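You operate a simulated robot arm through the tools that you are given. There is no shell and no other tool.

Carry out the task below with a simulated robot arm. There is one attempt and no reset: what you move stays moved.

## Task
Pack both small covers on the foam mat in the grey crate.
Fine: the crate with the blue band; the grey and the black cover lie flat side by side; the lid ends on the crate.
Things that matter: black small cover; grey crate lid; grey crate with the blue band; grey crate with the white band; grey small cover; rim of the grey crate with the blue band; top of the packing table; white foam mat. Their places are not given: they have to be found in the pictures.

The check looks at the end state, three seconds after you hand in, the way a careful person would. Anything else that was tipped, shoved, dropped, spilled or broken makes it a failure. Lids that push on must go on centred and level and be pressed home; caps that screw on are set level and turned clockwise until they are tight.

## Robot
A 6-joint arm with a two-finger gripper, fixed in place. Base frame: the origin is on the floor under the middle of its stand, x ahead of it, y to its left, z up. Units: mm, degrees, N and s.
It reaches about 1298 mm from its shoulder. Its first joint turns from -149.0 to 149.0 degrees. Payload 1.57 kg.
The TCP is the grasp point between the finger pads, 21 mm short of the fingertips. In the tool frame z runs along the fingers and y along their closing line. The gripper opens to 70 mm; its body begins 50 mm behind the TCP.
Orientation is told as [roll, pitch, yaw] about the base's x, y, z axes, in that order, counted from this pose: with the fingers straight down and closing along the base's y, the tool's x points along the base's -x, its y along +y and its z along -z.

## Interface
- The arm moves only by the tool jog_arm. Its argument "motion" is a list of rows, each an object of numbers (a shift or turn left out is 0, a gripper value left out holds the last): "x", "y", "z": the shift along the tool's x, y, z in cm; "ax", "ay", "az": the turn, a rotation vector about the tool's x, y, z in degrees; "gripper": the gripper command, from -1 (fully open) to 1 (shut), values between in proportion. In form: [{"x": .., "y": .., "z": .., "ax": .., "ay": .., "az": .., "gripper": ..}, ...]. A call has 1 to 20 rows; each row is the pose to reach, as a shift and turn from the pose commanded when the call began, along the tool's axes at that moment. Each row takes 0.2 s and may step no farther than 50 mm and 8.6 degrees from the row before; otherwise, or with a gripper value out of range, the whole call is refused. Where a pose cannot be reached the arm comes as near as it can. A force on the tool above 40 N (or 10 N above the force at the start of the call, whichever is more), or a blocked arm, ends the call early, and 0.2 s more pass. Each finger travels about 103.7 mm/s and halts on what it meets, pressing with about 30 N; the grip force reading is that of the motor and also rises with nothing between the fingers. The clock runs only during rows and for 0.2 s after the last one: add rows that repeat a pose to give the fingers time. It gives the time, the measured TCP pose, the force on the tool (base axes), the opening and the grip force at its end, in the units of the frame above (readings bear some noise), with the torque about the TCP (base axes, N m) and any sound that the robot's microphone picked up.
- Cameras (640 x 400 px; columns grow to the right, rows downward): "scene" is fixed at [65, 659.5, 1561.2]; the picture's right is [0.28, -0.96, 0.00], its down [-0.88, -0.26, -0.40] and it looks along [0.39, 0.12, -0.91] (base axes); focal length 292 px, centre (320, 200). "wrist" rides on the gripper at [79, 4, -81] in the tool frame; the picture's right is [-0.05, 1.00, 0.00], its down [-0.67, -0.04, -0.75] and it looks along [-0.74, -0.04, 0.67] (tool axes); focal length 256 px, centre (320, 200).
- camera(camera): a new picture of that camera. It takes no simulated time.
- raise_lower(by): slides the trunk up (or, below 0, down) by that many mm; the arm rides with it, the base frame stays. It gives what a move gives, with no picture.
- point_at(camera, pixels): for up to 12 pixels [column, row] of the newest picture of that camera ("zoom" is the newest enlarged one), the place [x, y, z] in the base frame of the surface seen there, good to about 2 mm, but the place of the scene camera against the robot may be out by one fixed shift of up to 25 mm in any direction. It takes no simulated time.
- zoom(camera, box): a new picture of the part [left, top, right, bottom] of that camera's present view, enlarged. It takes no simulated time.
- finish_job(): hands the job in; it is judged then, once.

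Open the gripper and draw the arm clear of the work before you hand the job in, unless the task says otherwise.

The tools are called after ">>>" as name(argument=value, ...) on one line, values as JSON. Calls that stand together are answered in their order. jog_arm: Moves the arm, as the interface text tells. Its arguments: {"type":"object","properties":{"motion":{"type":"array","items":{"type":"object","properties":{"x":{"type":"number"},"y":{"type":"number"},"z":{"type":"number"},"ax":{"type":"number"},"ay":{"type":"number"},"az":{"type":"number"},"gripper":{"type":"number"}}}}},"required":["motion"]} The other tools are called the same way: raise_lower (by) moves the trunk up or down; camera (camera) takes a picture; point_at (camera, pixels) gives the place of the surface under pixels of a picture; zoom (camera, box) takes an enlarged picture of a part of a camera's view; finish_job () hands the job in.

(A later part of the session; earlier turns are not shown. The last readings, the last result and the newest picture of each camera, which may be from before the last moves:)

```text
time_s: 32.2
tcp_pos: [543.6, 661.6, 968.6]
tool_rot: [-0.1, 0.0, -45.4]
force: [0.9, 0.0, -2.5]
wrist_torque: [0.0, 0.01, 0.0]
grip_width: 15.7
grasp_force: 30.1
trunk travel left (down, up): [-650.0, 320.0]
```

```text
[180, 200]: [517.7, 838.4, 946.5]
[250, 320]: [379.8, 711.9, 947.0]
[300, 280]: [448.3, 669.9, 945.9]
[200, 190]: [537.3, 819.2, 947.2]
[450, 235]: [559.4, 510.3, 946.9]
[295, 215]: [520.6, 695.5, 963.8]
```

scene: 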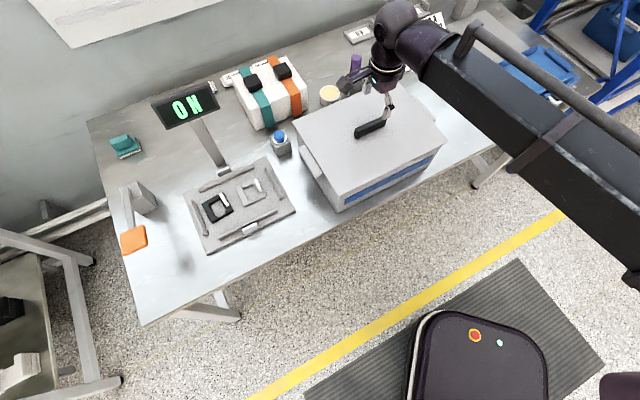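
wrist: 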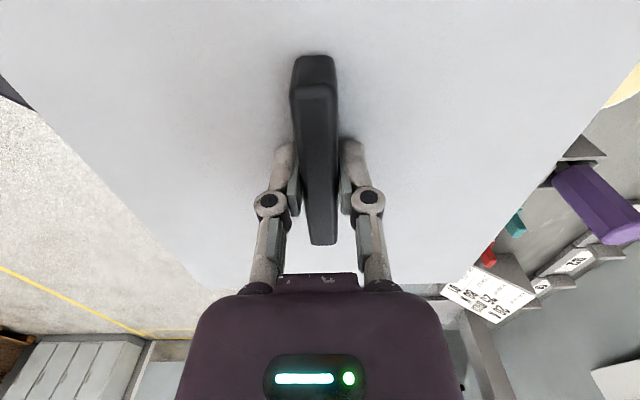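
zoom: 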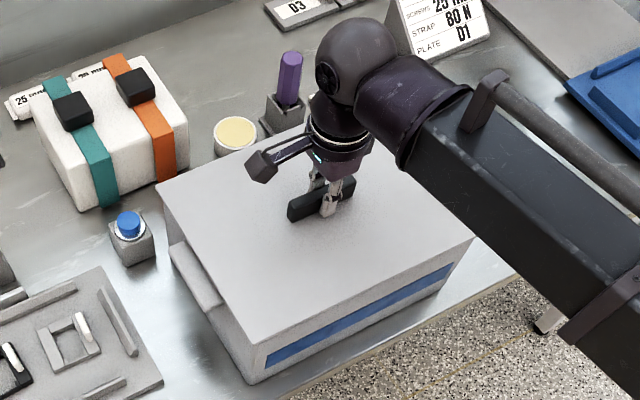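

The lid has now risen about 10 mm (z 937→947) with ~2.5 N of weight. I continue lifting in small steps, checking that it does not slip.

>>> raise_lower(by=6)

>>> raise_lower(by=8)

>>> raise_lower(by=10)

>>> zoom(camera="scene", box=[280, 30, 460, 220])

>>> point_at(camera="zoom", pixels=[[180, 200], [250, 320], [300, 280], [200, 190], [450, 235], [295, 215]])

>>> camera(camera="wrist")

```text
time_s: 32.7
tcp_pos: [543.0, 661.9, 974.0]
tool_rot: [0.0, 0.0, -45.4]
force: [-0.2, -0.3, -1.7]
wrist_torque: [-0.01, 0.0, 0.0]
grip_width: 15.4
grasp_force: 29.6
trunk travel left (down, up): [-656.0, 314.0]
```

```text
time_s: 33.3
tcp_pos: [541.5, 661.8, 982.5]
tool_rot: [0.0, 0.0, -45.4]
force: [0.4, -0.2, -1.4]
wrist_torque: [0.01, 0.0, 0.01]
grip_width: 15.5
grasp_force: 30.0
trunk travel left (down, up): [-664.0, 306.0]
```

```text
time_s: 33.9
tcp_pos: [541.8, 661.6, 993.2]
tool_rot: [-0.1, 0.0, -45.4]
force: [-0.1, 0.0, -2.3]
wrist_torque: [-0.01, 0.01, 0.0]
grip_width: 15.6
grasp_force: 29.7
trunk travel left (down, up): [-674.0, 296.0]
```

```text
2.11 times, centred on (370, 125) of scene
```

zoom: 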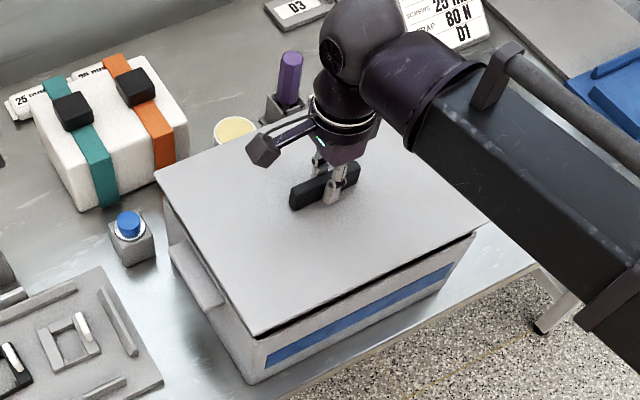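

```text
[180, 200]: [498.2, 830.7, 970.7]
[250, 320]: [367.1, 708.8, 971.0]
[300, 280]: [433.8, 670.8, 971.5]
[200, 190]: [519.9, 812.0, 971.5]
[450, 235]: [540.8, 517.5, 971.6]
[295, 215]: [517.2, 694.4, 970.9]
```

```text
taken
```

wrist: 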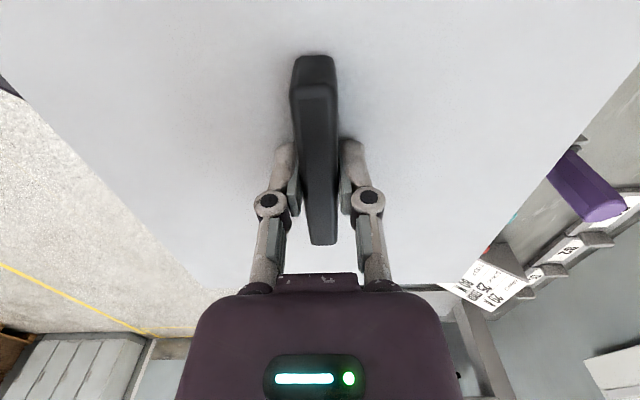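

The lid is off and level at z≈971. I lift further 80 mm in moderate steps and look at the free space to the right of the crate.

>>> raise_lower(by=15)

>>> raise_lower(by=20)

>>> raise_lower(by=25)

>>> raise_lower(by=30)

>>> camera(camera="scene")

>>> camera(camera="wrist")

```text
time_s: 34.5
tcp_pos: [541.5, 661.8, 1008.2]
tool_rot: [0.0, 0.0, -45.5]
force: [-0.1, 0.2, -1.6]
wrist_torque: [0.02, 0.01, 0.01]
grip_width: 15.5
grasp_force: 29.8
trunk travel left (down, up): [-689.0, 281.0]
```

```text
time_s: 35.2
tcp_pos: [542.1, 661.9, 1028.0]
tool_rot: [-0.1, 0.0, -45.4]
force: [0.2, -0.1, -1.3]
wrist_torque: [0.0, -0.02, -0.02]
grip_width: 15.6
grasp_force: 30.0
trunk travel left (down, up): [-709.0, 261.0]
```

```text
time_s: 35.9
tcp_pos: [542.4, 660.5, 1053.5]
tool_rot: [0.0, 0.0, -45.4]
force: [0.3, 0.2, -2.3]
wrist_torque: [-0.01, -0.03, -0.04]
grip_width: 15.3
grasp_force: 29.5
trunk travel left (down, up): [-734.0, 236.0]
```

```text
time_s: 36.6
tcp_pos: [543.5, 662.8, 1083.5]
tool_rot: [0.0, 0.0, -45.4]
force: [0.0, -0.1, -1.2]
wrist_torque: [0.02, -0.02, -0.02]
grip_width: 15.2
grasp_force: 29.8
trunk travel left (down, up): [-764.0, 206.0]
```

```text
taken
```

scene: 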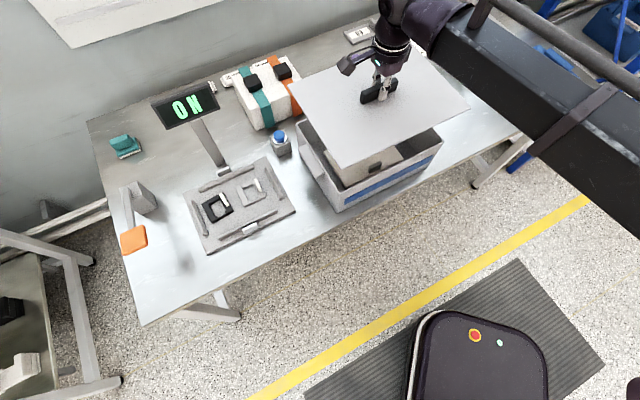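

```text
taken
```

wrist: 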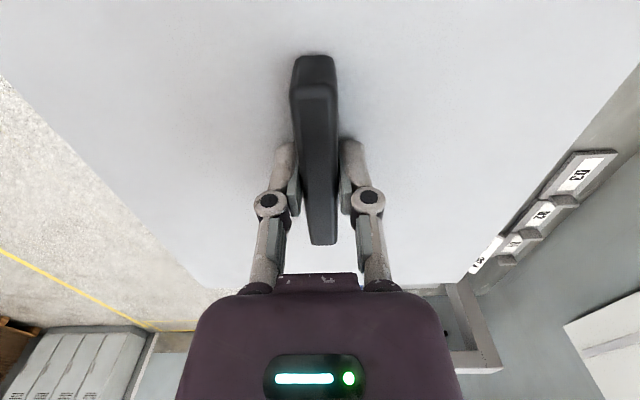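

Target for the lid: the free area right of the crate, centre about (831, 446). I move there at height in 3 cm rows.

>>> jog_arm(motion=[{"x": -1.5, "y": 0.2, "gripper": 1}, {"x": -4, "y": 0.6, "gripper": 1}, {"x": -7, "y": 1.1, "gripper": 1}, {"x": -10, "y": 1.6, "gripper": 1}, {"x": -13, "y": 2.1, "gripper": 1}, {"x": -16, "y": 2.6, "gripper": 1}, {"x": -19, "y": 3.1, "gripper": 1}, {"x": -22, "y": 3.6, "gripper": 1}, {"x": -25, "y": 4.1, "gripper": 1}, {"x": -28, "y": 4.6, "gripper": 1}, {"x": -31, "y": 5.1, "gripper": 1}, {"x": -34, "y": 5.4, "gripper": 1}, {"x": -35.5, "y": 5.6, "gripper": 1}, {"x": -35.8, "y": 5.6, "gripper": 1}, {"x": -35.8, "y": 5.6, "gripper": 1}])

>>> camera(camera="scene")

>>> camera(camera="wrist")

```text
time_s: 39.8
tcp_pos: [835.1, 444.4, 1083.5]
tool_rot: [-0.1, 0.0, -45.4]
force: [0.1, -0.1, -1.7]
wrist_torque: [0.02, -0.01, 0.02]
grip_width: 15.2
grasp_force: 29.8
trunk travel left (down, up): [-764.0, 206.0]
```

```text
taken
```

scene: 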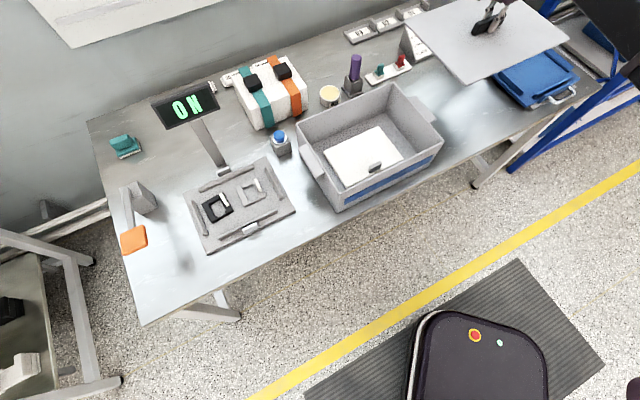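

```text
taken
```

wrist: 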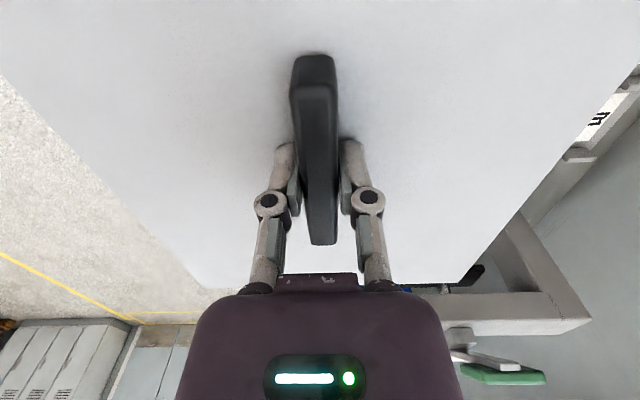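

The lid is over free table space and the crate now shows a white foam mat at (365,158) with a small dark item at (375,168). I zoom on both before lowering.

>>> zoom(camera="scene", box=[290, 75, 450, 215])

>>> zoom(camera="scene", box=[390, 0, 600, 130])

```text
2.86 times, centred on (370, 145) of scene
```

zoom: 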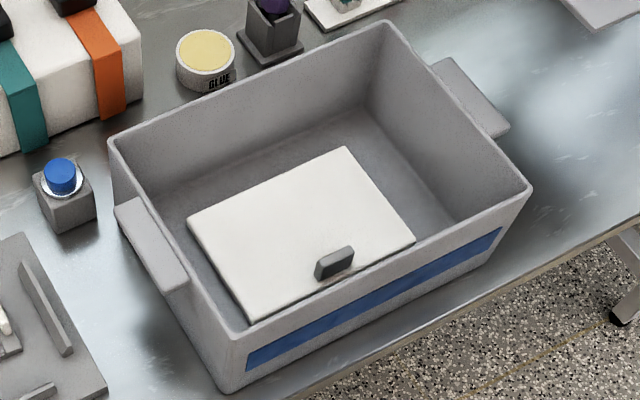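

```text
3.05 times, centred on (495, 65) of scene
```

zoom: 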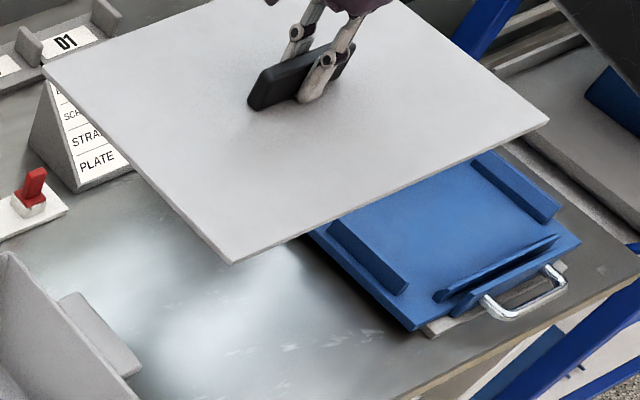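

The lid is a thin plate. I lower it 170 mm first, then look again before the last part.

>>> raise_lower(by=-60)

>>> raise_lower(by=-60)

>>> raise_lower(by=-50)

>>> zoom(camera="scene", box=[390, 0, 600, 170])

>>> camera(camera="wrist")

```text
time_s: 40.8
tcp_pos: [833.5, 445.4, 1022.6]
tool_rot: [0.0, 0.0, -45.4]
force: [0.1, 0.0, -1.5]
wrist_torque: [0.02, 0.01, 0.03]
grip_width: 15.6
grasp_force: 30.0
trunk travel left (down, up): [-704.0, 266.0]
```

```text
time_s: 41.8
tcp_pos: [833.8, 445.2, 964.0]
tool_rot: [0.0, 0.0, -45.4]
force: [-0.6, 0.6, -1.6]
wrist_torque: [0.02, -0.02, -0.01]
grip_width: 15.5
grasp_force: 30.0
trunk travel left (down, up): [-644.0, 326.0]
```

```text
time_s: 42.8
tcp_pos: [834.5, 445.0, 913.3]
tool_rot: [-0.1, 0.0, -45.4]
force: [0.1, 0.3, -2.2]
wrist_torque: [0.0, 0.03, -0.01]
grip_width: 15.4
grasp_force: 30.5
trunk travel left (down, up): [-594.0, 376.0]
```

```text
2.35 times, centred on (495, 85) of scene
```

zoom: 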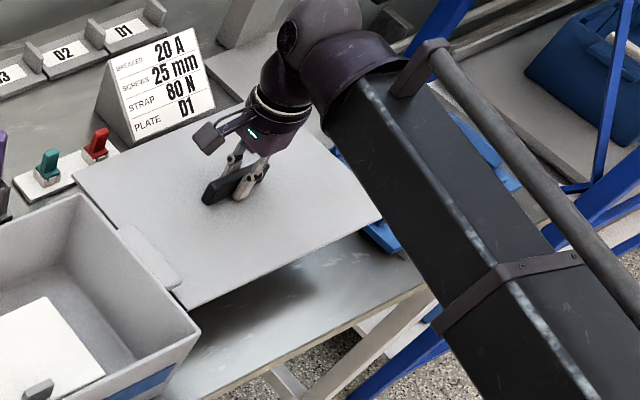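

```text
taken
```

wrist: 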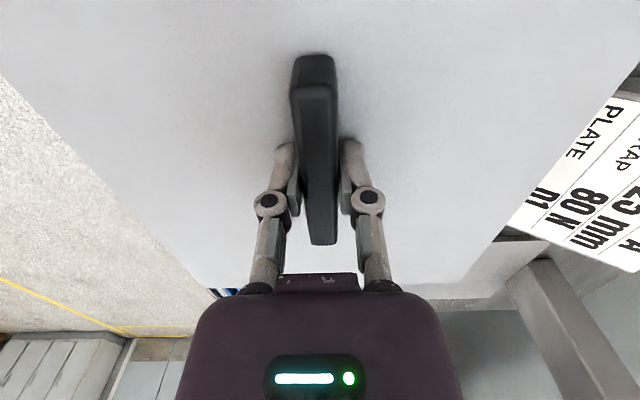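

The lid's near edge is close to the crate's side grip at zoom (175,285) in the picture; I measure both edges to make sure of clearance.

>>> camera(camera="scene")

>>> zoom(camera="scene", box=[400, 50, 500, 150])

```text
taken
```

scene: 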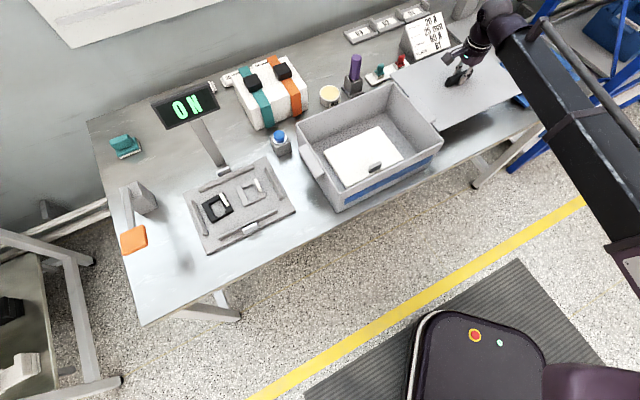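

```text
4.00 times, centred on (450, 100) of scene
```

zoom: 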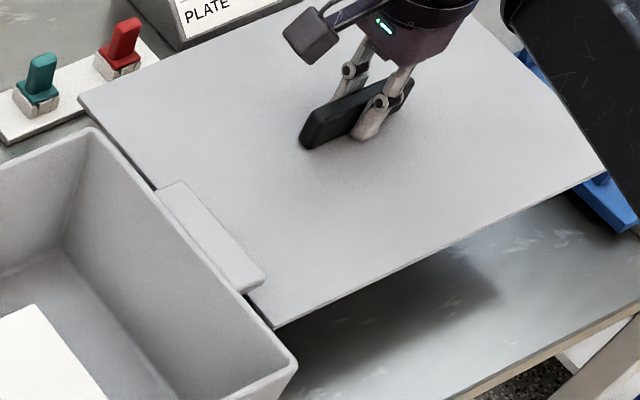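

>>> point_at(camera="zoom", pixels=[[262, 278], [182, 184], [160, 190], [282, 318], [100, 108], [145, 168], [295, 360], [95, 133], [590, 175], [270, 345], [10, 140], [620, 215]])

```text
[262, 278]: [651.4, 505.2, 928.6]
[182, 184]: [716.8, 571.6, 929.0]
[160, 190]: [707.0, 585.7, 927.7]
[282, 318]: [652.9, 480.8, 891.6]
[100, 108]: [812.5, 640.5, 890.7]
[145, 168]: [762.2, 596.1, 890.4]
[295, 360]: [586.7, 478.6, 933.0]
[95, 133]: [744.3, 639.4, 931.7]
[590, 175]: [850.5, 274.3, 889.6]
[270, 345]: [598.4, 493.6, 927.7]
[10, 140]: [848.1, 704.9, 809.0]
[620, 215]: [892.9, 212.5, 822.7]
```

The lid edge clears the crate's side grip by ~17 mm and the blue tray by ~60 mm; I shift 1.5 cm away from the crate to balance, then lower further.

>>> jog_arm(motion=[{"x": -0.7, "gripper": 1}, {"x": -1.5, "gripper": 1}, {"x": -1.5, "gripper": 1}])

>>> raise_lower(by=-40)

>>> raise_lower(by=-20)

>>> zoom(camera="scene", box=[400, 30, 540, 150])

>>> point_at(camera="zoom", pixels=[[240, 270], [120, 150], [200, 200], [300, 240]])

```text
time_s: 43.5
tcp_pos: [845.4, 435.4, 912.4]
tool_rot: [0.1, 0.0, -45.4]
force: [0.8, 0.6, -1.7]
wrist_torque: [0.07, 0.0, -0.01]
grip_width: 15.5
grasp_force: 30.2
trunk travel left (down, up): [-594.0, 376.0]
```

```text
time_s: 44.4
tcp_pos: [845.6, 434.2, 872.8]
tool_rot: [0.1, -0.1, -45.3]
force: [-0.3, -0.1, -1.2]
wrist_torque: [0.02, 0.0, -0.02]
grip_width: 15.3
grasp_force: 29.7
trunk travel left (down, up): [-554.0, 416.0]
```

```text
time_s: 45.0
tcp_pos: [845.8, 434.8, 853.4]
tool_rot: [0.0, -0.1, -45.4]
force: [0.1, 0.7, -1.9]
wrist_torque: [-0.03, 0.03, 0.0]
grip_width: 15.4
grasp_force: 29.2
trunk travel left (down, up): [-534.0, 436.0]
```

```text
3.33 times, centred on (470, 90) of scene
```

zoom: 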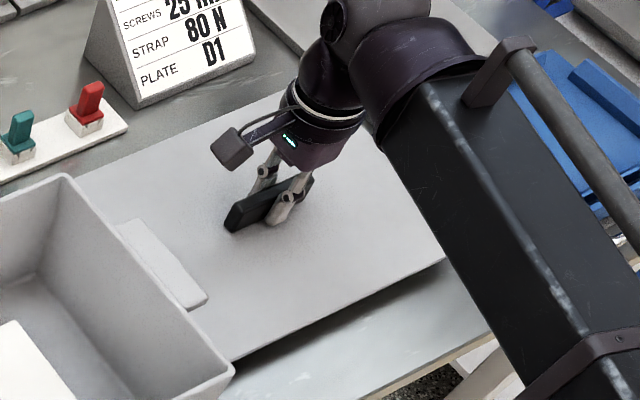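

```text
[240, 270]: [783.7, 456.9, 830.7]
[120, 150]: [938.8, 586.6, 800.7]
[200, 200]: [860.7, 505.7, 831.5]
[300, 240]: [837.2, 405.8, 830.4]
```

The lid top is 30 mm above the table. I lower 15 mm, then small steps watching the force.

>>> raise_lower(by=-12)

>>> raise_lower(by=-4)

>>> raise_lower(by=-3)

>>> zoom(camera="scene", box=[400, 30, 540, 150])

```text
time_s: 45.6
tcp_pos: [846.6, 434.4, 840.3]
tool_rot: [0.0, 0.0, -45.3]
force: [-0.8, -0.1, -1.4]
wrist_torque: [-0.08, -0.06, 0.0]
grip_width: 15.6
grasp_force: 30.3
trunk travel left (down, up): [-522.0, 448.0]
```

```text
time_s: 46.2
tcp_pos: [845.6, 434.7, 837.6]
tool_rot: [0.3, -0.2, -45.3]
force: [7.3, 3.6, 21.1]
wrist_torque: [0.06, -0.12, 0.0]
grip_width: 15.8
grasp_force: 29.8
trunk travel left (down, up): [-518.0, 452.0]
```

```text
time_s: 46.6
tcp_pos: [845.2, 433.8, 838.2]
tool_rot: [0.3, 0.0, -45.3]
force: [-0.1, 0.5, 28.7]
wrist_torque: [-0.03, 0.13, 0.03]
grip_width: 15.6
grasp_force: 30.5
trunk travel left (down, up): [-517.0, 453.0]
stopped: the force on the tool passed its limit at 46 N (the readings are from after the stop); the commanded pose is now the measured one
```

```text
3.33 times, centred on (470, 90) of scene
```

zoom: 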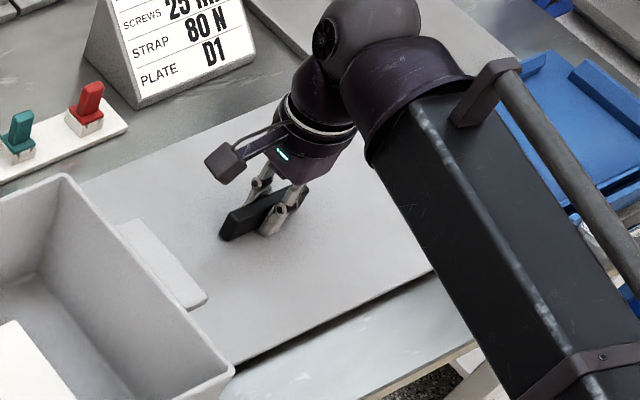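

The lid rests on the table (force rose to ~29 N at TCP z≈838). I ease the trunk up 1 mm, then open the gripper.

>>> raise_lower(by=1)

>>> jog_arm(motion=[{"gripper": -0.5}, {"gripper": -1}, {"gripper": -1}, {"gripper": -1}])

>>> raise_lower(by=60)

>>> raise_lower(by=180)

>>> camera(camera="scene")

>>> camera(camera="wrist")

```text
time_s: 47.1
tcp_pos: [846.2, 434.3, 839.1]
tool_rot: [0.3, -0.1, -45.3]
force: [-4.0, -1.6, 16.3]
wrist_torque: [-0.21, 0.0, -0.05]
grip_width: 15.2
grasp_force: 29.9
trunk travel left (down, up): [-518.0, 452.0]
```

```text
time_s: 48.1
tcp_pos: [847.0, 434.9, 836.9]
tool_rot: [0.2, 0.0, -45.4]
force: [0.7, -0.7, -0.2]
wrist_torque: [0.01, 0.01, -0.04]
grip_width: 70.0
grasp_force: 0.1
trunk travel left (down, up): [-518.0, 452.0]
```

```text
time_s: 49.1
tcp_pos: [846.6, 435.4, 896.8]
tool_rot: [0.2, 0.0, -45.4]
force: [-0.8, -0.4, 0.0]
wrist_torque: [0.03, 0.0, 0.01]
grip_width: 69.9
grasp_force: 0.2
trunk travel left (down, up): [-578.0, 392.0]
```

```text
time_s: 51.1
tcp_pos: [846.9, 434.9, 1076.6]
tool_rot: [0.2, -0.1, -45.4]
force: [-0.3, 0.1, -0.2]
wrist_torque: [0.03, -0.01, 0.02]
grip_width: 69.5
grasp_force: 0.1
trunk travel left (down, up): [-758.0, 212.0]
```

```text
taken
```

scene: 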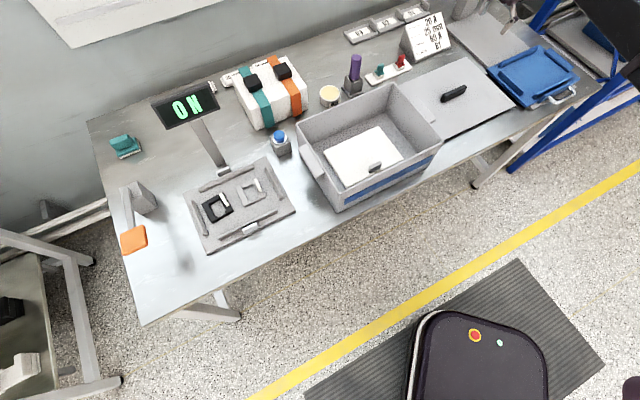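

```text
taken
```

wrist: 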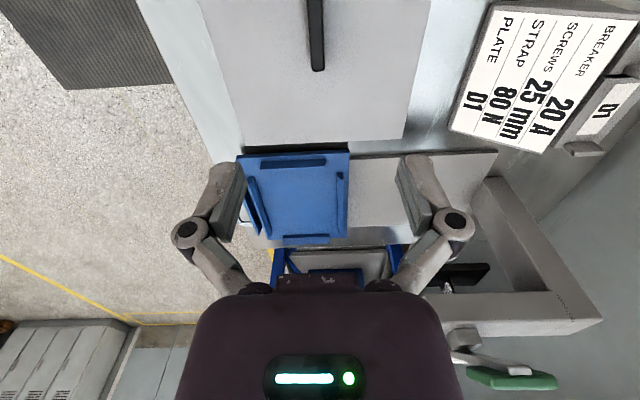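

The lid lies flat on the table. Now I measure the crate, mat, and display heights from the scene, and swing the arm over the crate with yaw +45° for a wrist look inside.

>>> point_at(camera="scene", pixels=[[300, 123], [390, 84], [441, 144], [338, 196], [346, 152], [388, 135], [375, 168], [400, 150], [340, 182], [190, 100], [380, 190], [312, 163]])

>>> jog_arm(motion=[{"x": 3.4, "y": -1.4, "az": -8.2}, {"x": 6.8, "y": -2.8, "az": -16.4}, {"x": 10.3, "y": -4.2, "az": -24.6}, {"x": 13.7, "y": -5.5, "az": -32.8}, {"x": 17.1, "y": -6.9, "az": -41}, {"x": 20.5, "y": -8.3, "az": -49.2}, {"x": 24, "y": -9.7, "az": -57.4}, {"x": 27.4, "y": -11.1, "az": -65.6}, {"x": 30.8, "y": -12.5, "az": -73.8}, {"x": 34.2, "y": -13.9, "az": -82}, {"x": 37.6, "y": -15.2, "az": -90}, {"x": 37.6, "y": -15.2, "az": -90}])

>>> camera(camera="wrist")

>>> camera(camera="scene")

```text
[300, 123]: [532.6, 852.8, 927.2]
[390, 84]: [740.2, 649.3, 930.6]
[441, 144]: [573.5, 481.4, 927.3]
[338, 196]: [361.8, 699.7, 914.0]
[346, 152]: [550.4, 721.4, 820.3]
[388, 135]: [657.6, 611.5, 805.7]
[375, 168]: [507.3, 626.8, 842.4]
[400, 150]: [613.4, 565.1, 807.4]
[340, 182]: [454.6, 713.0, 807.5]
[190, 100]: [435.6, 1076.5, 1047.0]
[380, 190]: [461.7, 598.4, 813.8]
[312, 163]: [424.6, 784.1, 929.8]
```

```text
time_s: 53.7
tcp_pos: [473.3, 596.2, 1077.0]
tool_rot: [0.0, -0.2, 44.6]
force: [0.4, -0.3, 0.1]
wrist_torque: [0.0, 0.0, 0.01]
grip_width: 70.1
grasp_force: 0.0
trunk travel left (down, up): [-758.0, 212.0]
```

```text
taken
```

wrist: 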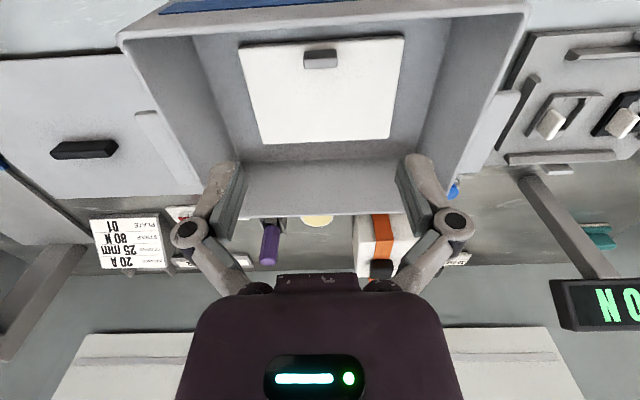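

```text
taken
```

scene: 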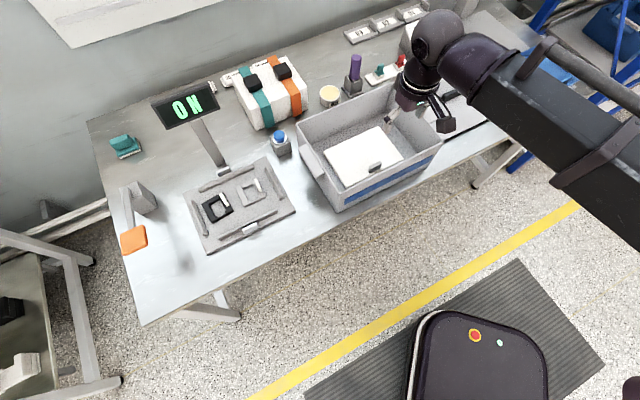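

The wrist camera sees the mat (238..404, 36..144) with its dark tab at (320,58) at the front. I measure mat, floor, rim and tab.

>>> point_at(camera="wrist", pixels=[[241, 50], [401, 40], [388, 135], [267, 141], [325, 100], [320, 52], [320, 64], [225, 100], [420, 100], [330, 150], [306, 58], [336, 56]])

>>> point_at(camera="wrist", pixels=[[122, 40], [527, 8], [470, 190], [230, 210], [185, 20], [510, 90], [158, 140], [400, 212], [240, 150], [400, 150], [195, 30], [440, 20]])

>>> zoom(camera="wrist", box=[200, 0, 450, 160])

```text
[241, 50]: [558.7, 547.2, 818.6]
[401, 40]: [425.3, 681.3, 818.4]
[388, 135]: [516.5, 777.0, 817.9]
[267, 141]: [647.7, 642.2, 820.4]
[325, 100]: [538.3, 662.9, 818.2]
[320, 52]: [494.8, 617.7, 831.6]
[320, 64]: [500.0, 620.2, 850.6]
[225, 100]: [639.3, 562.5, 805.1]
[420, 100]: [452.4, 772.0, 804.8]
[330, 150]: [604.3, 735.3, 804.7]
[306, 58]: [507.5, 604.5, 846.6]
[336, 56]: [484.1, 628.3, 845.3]
```

```text
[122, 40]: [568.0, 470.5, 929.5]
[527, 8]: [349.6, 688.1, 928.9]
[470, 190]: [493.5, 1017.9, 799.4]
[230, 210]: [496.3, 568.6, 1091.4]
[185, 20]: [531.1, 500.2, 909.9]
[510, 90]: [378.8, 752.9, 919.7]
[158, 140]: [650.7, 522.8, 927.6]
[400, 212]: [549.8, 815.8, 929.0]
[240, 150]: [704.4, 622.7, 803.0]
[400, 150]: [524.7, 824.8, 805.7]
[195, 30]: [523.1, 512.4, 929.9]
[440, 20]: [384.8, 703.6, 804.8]
```

```text
2.50 times, centred on (325, 80) of wrist
```

zoom: 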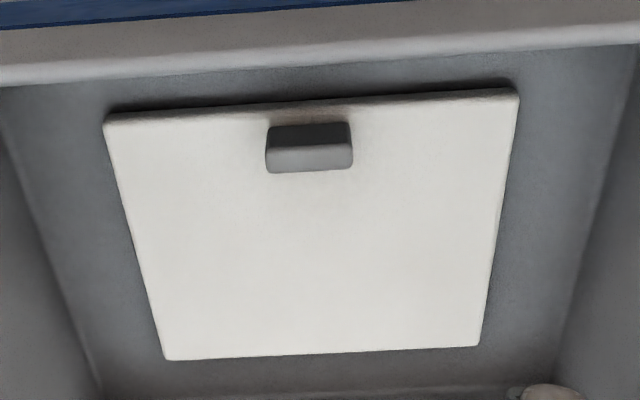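

Mat centre ≈ (537, 662), top z≈818.5; crate rim z≈929. Next I go look closely at the two covers, staying at this height, yaw unchanged.

>>> jog_arm(motion=[{"x": -0.9, "y": 4.3}, {"x": -1.8, "y": 8.6}, {"x": -2.7, "y": 12.9}, {"x": -3.6, "y": 17.2}, {"x": -4.5, "y": 21.5}, {"x": -5.4, "y": 25.8}, {"x": -6.3, "y": 30.1}, {"x": -7.2, "y": 34.4}, {"x": -8.1, "y": 38.7}, {"x": -8.1, "y": 38.7}])

>>> camera(camera="scene")

>>> camera(camera="wrist")

```text
time_s: 55.9
tcp_pos: [261.9, 929.8, 1076.4]
tool_rot: [0.0, -0.2, 44.6]
force: [0.1, -0.7, 0.6]
wrist_torque: [0.01, 0.04, 0.02]
grip_width: 70.1
grasp_force: 0.0
trunk travel left (down, up): [-758.0, 212.0]
```

```text
taken
```

scene: 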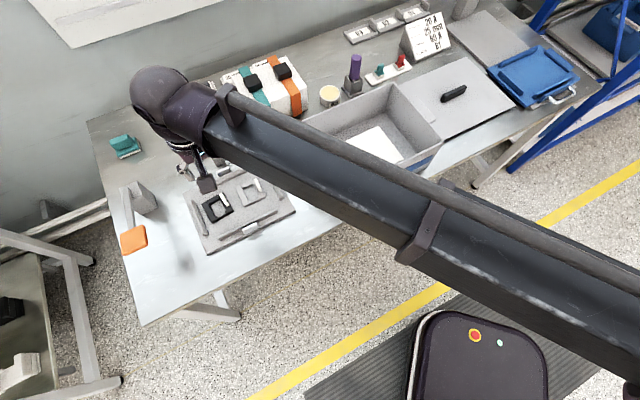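

```text
taken
```

wrist: 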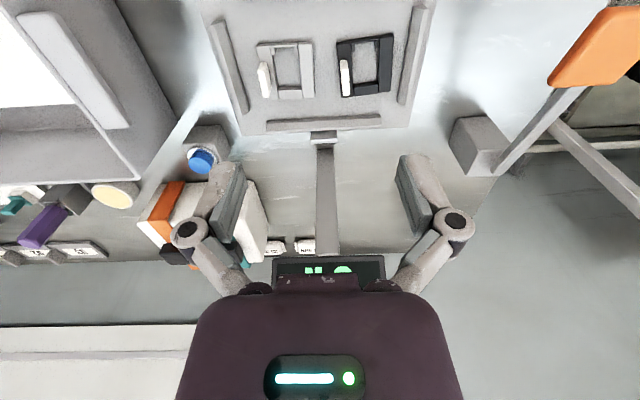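

The forearm now passes over the crate, so I measure its lower edge height along (300..500, 200..300) relative to the TCP before lowering, and the display location.

>>> point_at(camera="scene", pixels=[[250, 165], [300, 192], [350, 222], [390, 245], [410, 258], [480, 290], [560, 335], [300, 150], [400, 205], [160, 90], [200, 182], [205, 165]])

>>> zoom(camera="wrist", box=[210, 20, 430, 150])

>>> zoom(camera="scene", box=[100, 60, 300, 250])

```text
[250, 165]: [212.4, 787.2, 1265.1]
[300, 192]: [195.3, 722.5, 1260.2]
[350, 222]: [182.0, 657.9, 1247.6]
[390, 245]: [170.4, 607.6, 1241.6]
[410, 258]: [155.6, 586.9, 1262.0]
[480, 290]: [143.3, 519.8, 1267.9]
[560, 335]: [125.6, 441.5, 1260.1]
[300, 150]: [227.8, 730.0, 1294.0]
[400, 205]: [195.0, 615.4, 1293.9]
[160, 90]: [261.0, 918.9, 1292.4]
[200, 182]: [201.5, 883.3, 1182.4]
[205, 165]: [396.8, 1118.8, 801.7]
```

```text
2.91 times, centred on (320, 85) of wrist
```

zoom: 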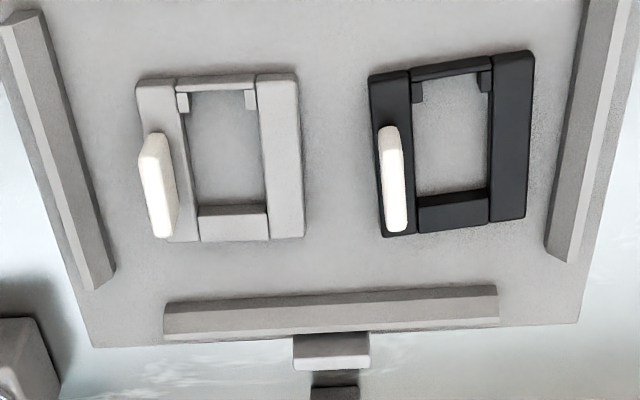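

```text
2.11 times, centred on (200, 155) of scene
```

zoom: 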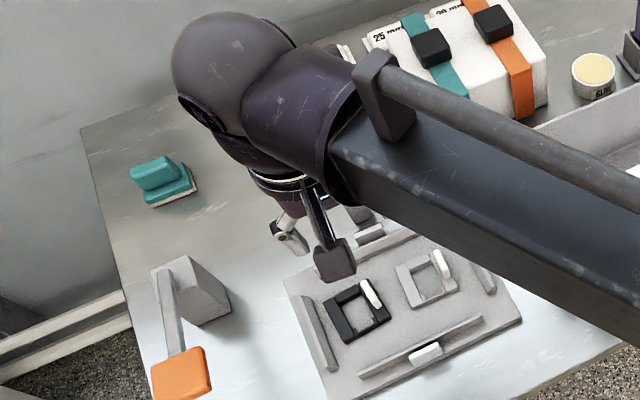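

The forearm's underside is ~165 mm above the TCP and stays in front of the crate, so lowering is safe. I zoom the wrist view again to measure the covers and fins.

>>> zoom(camera="wrist", box=[210, 20, 430, 150])

>>> point_at(camera="zoom", pixels=[[142, 86], [293, 80], [298, 232], [180, 236], [152, 150], [162, 228], [375, 84], [528, 58], [520, 215], [392, 140], [396, 222], [225, 150]])

>>> point_at(camera="zoom", pixels=[[148, 140], [165, 165], [172, 230], [158, 232], [385, 130], [400, 200], [404, 228], [388, 228], [450, 140], [280, 160], [510, 140], [230, 215]])

```text
2.91 times, centred on (320, 85) of wrist
```

zoom: 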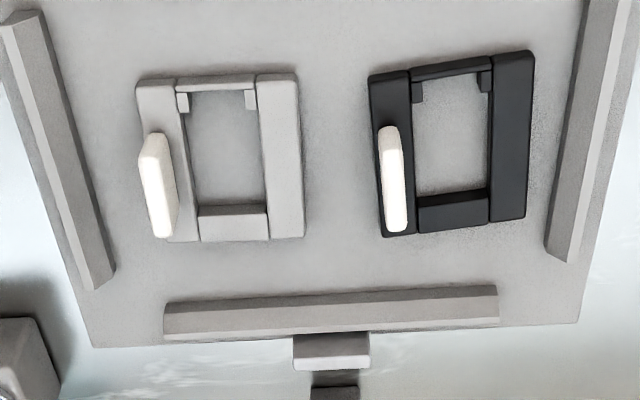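

```text
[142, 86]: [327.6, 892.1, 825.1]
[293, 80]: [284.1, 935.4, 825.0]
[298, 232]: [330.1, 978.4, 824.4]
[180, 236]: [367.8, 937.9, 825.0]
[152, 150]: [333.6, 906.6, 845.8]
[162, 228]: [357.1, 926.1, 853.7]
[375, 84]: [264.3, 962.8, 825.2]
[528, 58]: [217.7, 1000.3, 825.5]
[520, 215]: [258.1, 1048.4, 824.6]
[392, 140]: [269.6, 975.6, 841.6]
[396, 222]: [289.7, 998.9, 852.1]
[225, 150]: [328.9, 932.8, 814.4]
```

```text
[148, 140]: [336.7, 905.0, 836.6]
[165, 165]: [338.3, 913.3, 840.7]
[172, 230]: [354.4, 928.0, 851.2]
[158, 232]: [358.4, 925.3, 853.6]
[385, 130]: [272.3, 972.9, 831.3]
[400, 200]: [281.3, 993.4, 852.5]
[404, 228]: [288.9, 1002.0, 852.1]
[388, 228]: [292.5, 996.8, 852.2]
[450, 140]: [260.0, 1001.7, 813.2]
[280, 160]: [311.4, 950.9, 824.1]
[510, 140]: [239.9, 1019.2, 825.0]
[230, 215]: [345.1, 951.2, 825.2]
```

Grey cover ≈63 mm square centred near (329, 935); black centred near (261, 1006), rotated ~6° from it. I zoom tighter on each fin to locate it exactly.

>>> zoom(camera="wrist", box=[250, 55, 330, 105])

>>> point_at(camera="zoom", pixels=[[80, 60], [100, 60], [90, 100], [110, 100], [95, 150], [115, 150], [105, 200], [125, 200], [110, 240], [130, 240], [120, 270], [135, 270]])

```text
8.00 times, centred on (290, 80) of wrist
```

zoom: 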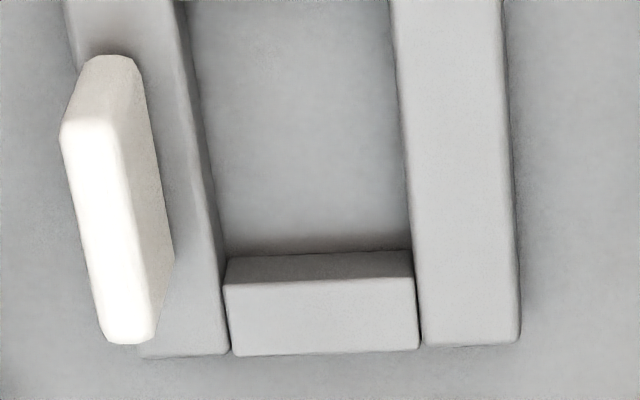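

```text
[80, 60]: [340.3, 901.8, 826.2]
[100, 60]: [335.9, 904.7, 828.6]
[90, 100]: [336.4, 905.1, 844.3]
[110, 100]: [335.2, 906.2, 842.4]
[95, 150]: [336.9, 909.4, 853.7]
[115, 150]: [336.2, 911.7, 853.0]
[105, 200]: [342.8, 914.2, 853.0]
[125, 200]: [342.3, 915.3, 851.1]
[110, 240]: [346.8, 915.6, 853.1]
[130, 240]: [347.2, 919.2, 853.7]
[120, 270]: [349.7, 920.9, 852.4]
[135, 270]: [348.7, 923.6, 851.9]
```

I measure rail heights near the covers, and get the black fin's top in a tight zoom.

>>> point_at(camera="wrist", pixels=[[224, 50], [232, 75], [239, 100], [218, 30], [236, 90], [415, 50], [409, 80], [318, 124], [228, 60], [243, 103]])

>>> zoom(camera="wrist", box=[325, 45, 405, 105])

>>> point_at(camera="zoom", pixels=[[110, 120], [130, 120], [120, 160], [135, 160], [130, 200], [145, 200], [135, 240], [150, 240], [140, 280], [155, 280], [140, 310], [160, 310]])

```text
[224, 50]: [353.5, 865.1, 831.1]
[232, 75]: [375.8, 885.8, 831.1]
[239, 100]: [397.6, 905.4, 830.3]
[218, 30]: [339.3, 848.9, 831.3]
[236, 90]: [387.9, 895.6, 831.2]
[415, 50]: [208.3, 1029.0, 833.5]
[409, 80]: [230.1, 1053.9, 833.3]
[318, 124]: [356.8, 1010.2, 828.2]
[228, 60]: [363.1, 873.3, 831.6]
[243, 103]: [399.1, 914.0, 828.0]
```

```text
6.67 times, centred on (365, 75) of wrist
```

zoom: 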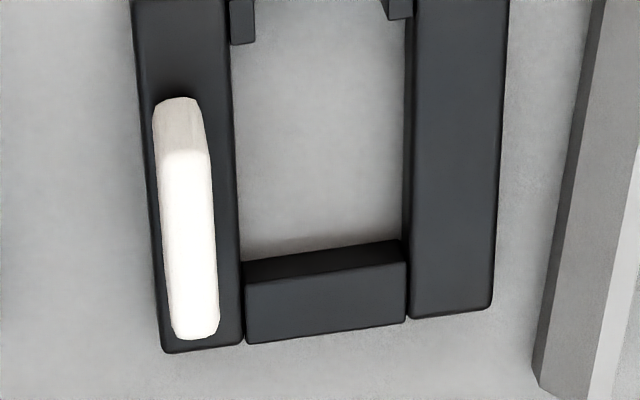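

```text
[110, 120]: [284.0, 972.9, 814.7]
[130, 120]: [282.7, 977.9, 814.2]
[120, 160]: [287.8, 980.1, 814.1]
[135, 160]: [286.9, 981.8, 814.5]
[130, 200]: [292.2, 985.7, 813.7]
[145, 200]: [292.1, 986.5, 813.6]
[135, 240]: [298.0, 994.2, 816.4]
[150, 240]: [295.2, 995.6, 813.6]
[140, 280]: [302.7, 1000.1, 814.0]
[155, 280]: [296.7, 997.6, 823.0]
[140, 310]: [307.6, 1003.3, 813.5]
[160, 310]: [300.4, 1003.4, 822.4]
```

The right rail is ~43 mm from the grey fin (top z 831), fine for a partly opened gripper. I sample the black fin's top face at zoom (185,155)–(197,335).

>>> point_at(camera="zoom", pixels=[[183, 160], [187, 200], [190, 245], [194, 290], [197, 325], [170, 245], [210, 245], [175, 315], [212, 315], [140, 20], [230, 335], [485, 300]])

>>> zoom(camera="wrist", box=[250, 35, 330, 105])

>>> point_at(camera="zoom", pixels=[[100, 190], [110, 230], [118, 265], [125, 300], [132, 330], [95, 265], [140, 265], [110, 320], [150, 320], [65, 30], [190, 340], [480, 330]])

```text
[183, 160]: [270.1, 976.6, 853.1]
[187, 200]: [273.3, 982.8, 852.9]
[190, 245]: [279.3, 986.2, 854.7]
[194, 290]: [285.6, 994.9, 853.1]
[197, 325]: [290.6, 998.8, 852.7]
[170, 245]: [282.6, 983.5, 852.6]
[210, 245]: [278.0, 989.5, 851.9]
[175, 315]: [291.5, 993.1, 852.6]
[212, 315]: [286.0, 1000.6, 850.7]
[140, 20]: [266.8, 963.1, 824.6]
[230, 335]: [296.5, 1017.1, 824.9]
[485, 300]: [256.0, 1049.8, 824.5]
```

```text
5.71 times, centred on (290, 70) of wrist
```

zoom: 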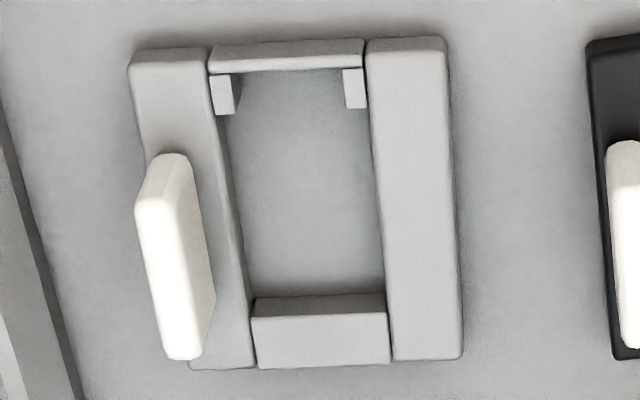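

```text
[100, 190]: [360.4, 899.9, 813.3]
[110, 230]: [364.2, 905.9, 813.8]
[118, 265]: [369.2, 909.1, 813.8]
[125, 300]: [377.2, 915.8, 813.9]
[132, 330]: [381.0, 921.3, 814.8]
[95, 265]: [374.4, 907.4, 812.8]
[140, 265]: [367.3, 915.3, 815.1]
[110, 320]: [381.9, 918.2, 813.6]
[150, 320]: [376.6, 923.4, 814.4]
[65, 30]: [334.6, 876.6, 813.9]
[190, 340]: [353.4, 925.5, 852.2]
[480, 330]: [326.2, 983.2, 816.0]
```

The black fin centre is about (280.3, 987.7). I sample the grey fin correctly at (160,215)–(182,345) and the cover corners in this zoom.

>>> point_at(camera="zoom", pixels=[[157, 212], [164, 245], [172, 280], [178, 315], [183, 348], [150, 280], [190, 280], [137, 55], [440, 43], [457, 350], [200, 365], [300, 60]])

```text
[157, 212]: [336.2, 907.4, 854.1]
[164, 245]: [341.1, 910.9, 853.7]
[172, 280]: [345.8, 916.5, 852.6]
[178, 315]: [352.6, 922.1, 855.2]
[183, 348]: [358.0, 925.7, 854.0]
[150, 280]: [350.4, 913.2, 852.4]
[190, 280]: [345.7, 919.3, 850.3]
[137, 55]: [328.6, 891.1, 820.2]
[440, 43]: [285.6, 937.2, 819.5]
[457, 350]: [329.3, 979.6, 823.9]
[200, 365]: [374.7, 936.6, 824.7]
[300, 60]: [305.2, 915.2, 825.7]
```

Grey fin centre ≈ (347, 916.7, top 853). Before going there I check the display's extent (wrist (275..385, 258..285)) for clearance with the wrist.

>>> point_at(camera="wrist", pixels=[[276, 260], [383, 260], [330, 262], [300, 272], [360, 275], [326, 200], [326, 235], [325, 150], [320, 136]])

```text
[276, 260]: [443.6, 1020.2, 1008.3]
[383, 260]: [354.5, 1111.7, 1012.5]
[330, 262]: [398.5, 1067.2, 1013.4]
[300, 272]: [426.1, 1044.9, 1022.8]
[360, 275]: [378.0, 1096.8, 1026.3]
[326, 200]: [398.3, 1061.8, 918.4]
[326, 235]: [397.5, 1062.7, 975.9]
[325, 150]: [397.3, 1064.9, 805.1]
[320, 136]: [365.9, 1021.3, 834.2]
```

The display plane is ~140 mm behind the fins, so there's room. I move above the grey fin with the gripper half open and lower most of the way.

>>> jog_arm(motion=[{"x": -2.5, "y": -3.4, "gripper": 0}, {"x": -5.15, "y": -6.9, "ax": 0, "gripper": 0}, {"x": -5.15, "y": -6.9, "gripper": 0}])

>>> raise_lower(by=-120)

>>> camera(camera="wrist")

>>> camera(camera="scene")

```text
time_s: 56.7
tcp_pos: [345.0, 916.9, 1076.6]
tool_rot: [-0.1, -0.2, 44.6]
force: [0.3, 0.2, 0.0]
wrist_torque: [0.0, 0.02, -0.01]
grip_width: 35.0
grasp_force: 0.1
trunk travel left (down, up): [-758.0, 212.0]
```

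```text
time_s: 58.2
tcp_pos: [345.0, 917.3, 957.2]
tool_rot: [0.0, -0.2, 44.7]
force: [0.5, 0.1, 0.0]
wrist_torque: [-0.03, -0.02, -0.01]
grip_width: 34.9
grasp_force: 0.1
trunk travel left (down, up): [-638.0, 332.0]
```

```text
taken
```

wrist: 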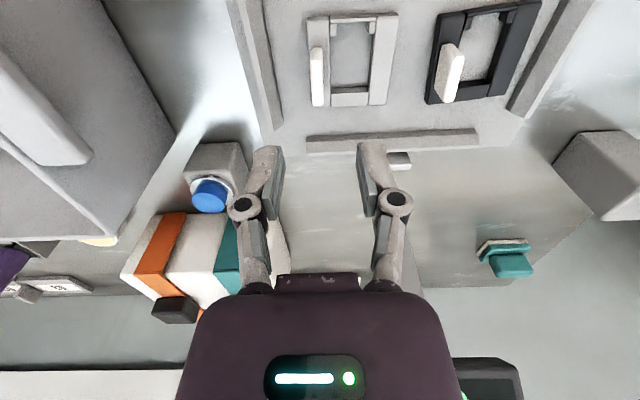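

```text
taken
```

scene: 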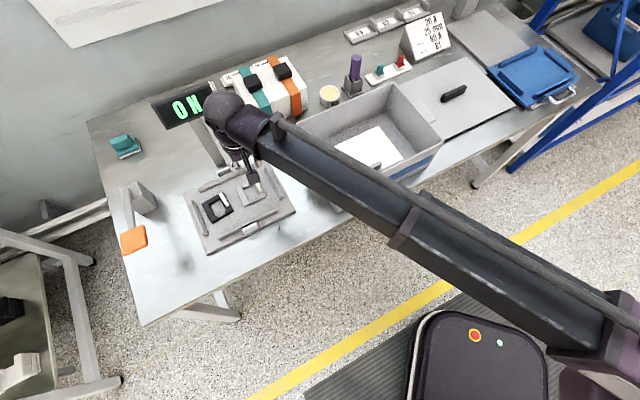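

I re-measure the grey fin from this closer view at (317,75), plus the ball joint at (222,108) versus the display.

>>> zoom(camera="wrist", box=[290, 10, 410, 115])

>>> point_at(camera="scene", pixels=[[222, 100], [208, 108], [206, 92], [200, 100], [215, 125], [190, 100]])

>>> point_at(camera="wrist", pixels=[[317, 55], [317, 70], [317, 85], [318, 100], [313, 85], [322, 85], [312, 95], [323, 95]])

```text
3.81 times, centred on (350, 62) of wrist
```

zoom: 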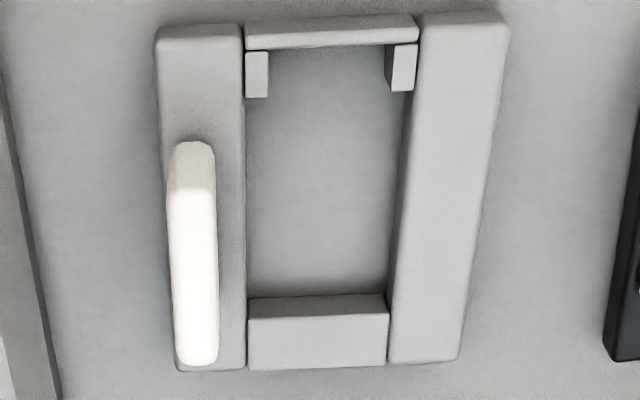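

```text
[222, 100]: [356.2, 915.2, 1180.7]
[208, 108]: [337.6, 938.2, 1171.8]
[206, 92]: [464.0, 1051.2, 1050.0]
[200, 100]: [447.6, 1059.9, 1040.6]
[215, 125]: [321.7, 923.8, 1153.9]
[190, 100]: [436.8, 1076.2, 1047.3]
```

```text
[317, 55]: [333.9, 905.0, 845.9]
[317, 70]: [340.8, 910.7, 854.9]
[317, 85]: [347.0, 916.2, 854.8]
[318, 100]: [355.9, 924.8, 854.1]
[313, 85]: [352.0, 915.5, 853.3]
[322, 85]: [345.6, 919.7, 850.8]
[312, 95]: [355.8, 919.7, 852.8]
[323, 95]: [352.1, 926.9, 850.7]
```

Fin centre (≈(347, 916.5)) matches the TCP to within 2 mm. I lower 98 mm and look again before the final few millimetres.

>>> raise_lower(by=-98)

>>> camera(camera="wrist")

>>> zoom(camera="scene", box=[170, 100, 310, 240])

```text
time_s: 59.5
tcp_pos: [344.2, 916.4, 859.2]
tool_rot: [-0.1, -0.3, 44.6]
force: [0.6, -0.6, 0.4]
wrist_torque: [-0.01, 0.01, -0.01]
grip_width: 34.7
grasp_force: 0.0
trunk travel left (down, up): [-540.0, 430.0]
```

```text
taken
```

wrist: 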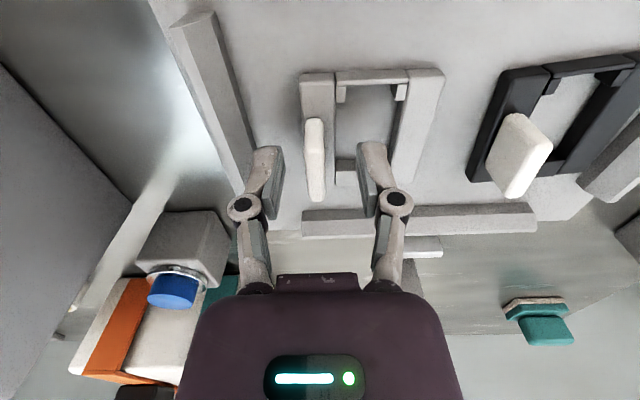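

```text
2.86 times, centred on (240, 170) of scene
```

zoom: 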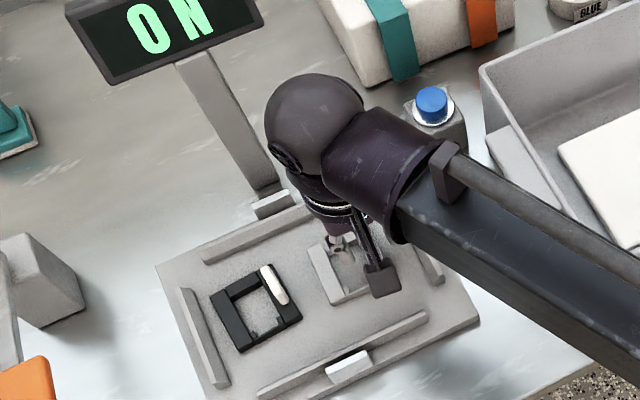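

The fin (315, 120–200) lies between the fingertips. I lower 10 mm to z≈849 and close.

>>> raise_lower(by=-10)

>>> jog_arm(motion=[{"gripper": 0.5}, {"gripper": 1}, {"gripper": 1}, {"gripper": 1}, {"gripper": 1}])

>>> camera(camera="wrist")

```text
time_s: 60.1
tcp_pos: [345.1, 917.0, 849.4]
tool_rot: [0.0, -0.2, 44.6]
force: [-0.5, -0.3, 0.4]
wrist_torque: [0.0, -0.02, 0.02]
grip_width: 35.1
grasp_force: 0.0
trunk travel left (down, up): [-530.0, 440.0]
```

```text
time_s: 61.3
tcp_pos: [346.0, 916.2, 849.1]
tool_rot: [0.0, -0.1, 44.6]
force: [-0.9, 0.7, 1.6]
wrist_torque: [0.02, 0.0, -0.02]
grip_width: 8.0
grasp_force: 30.1
trunk travel left (down, up): [-530.0, 440.0]
```

```text
taken
```

wrist: 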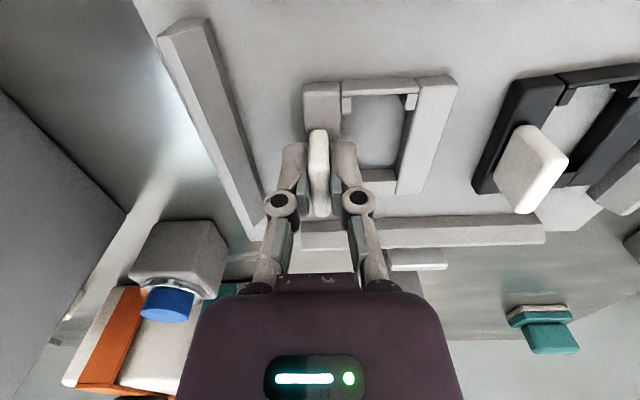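

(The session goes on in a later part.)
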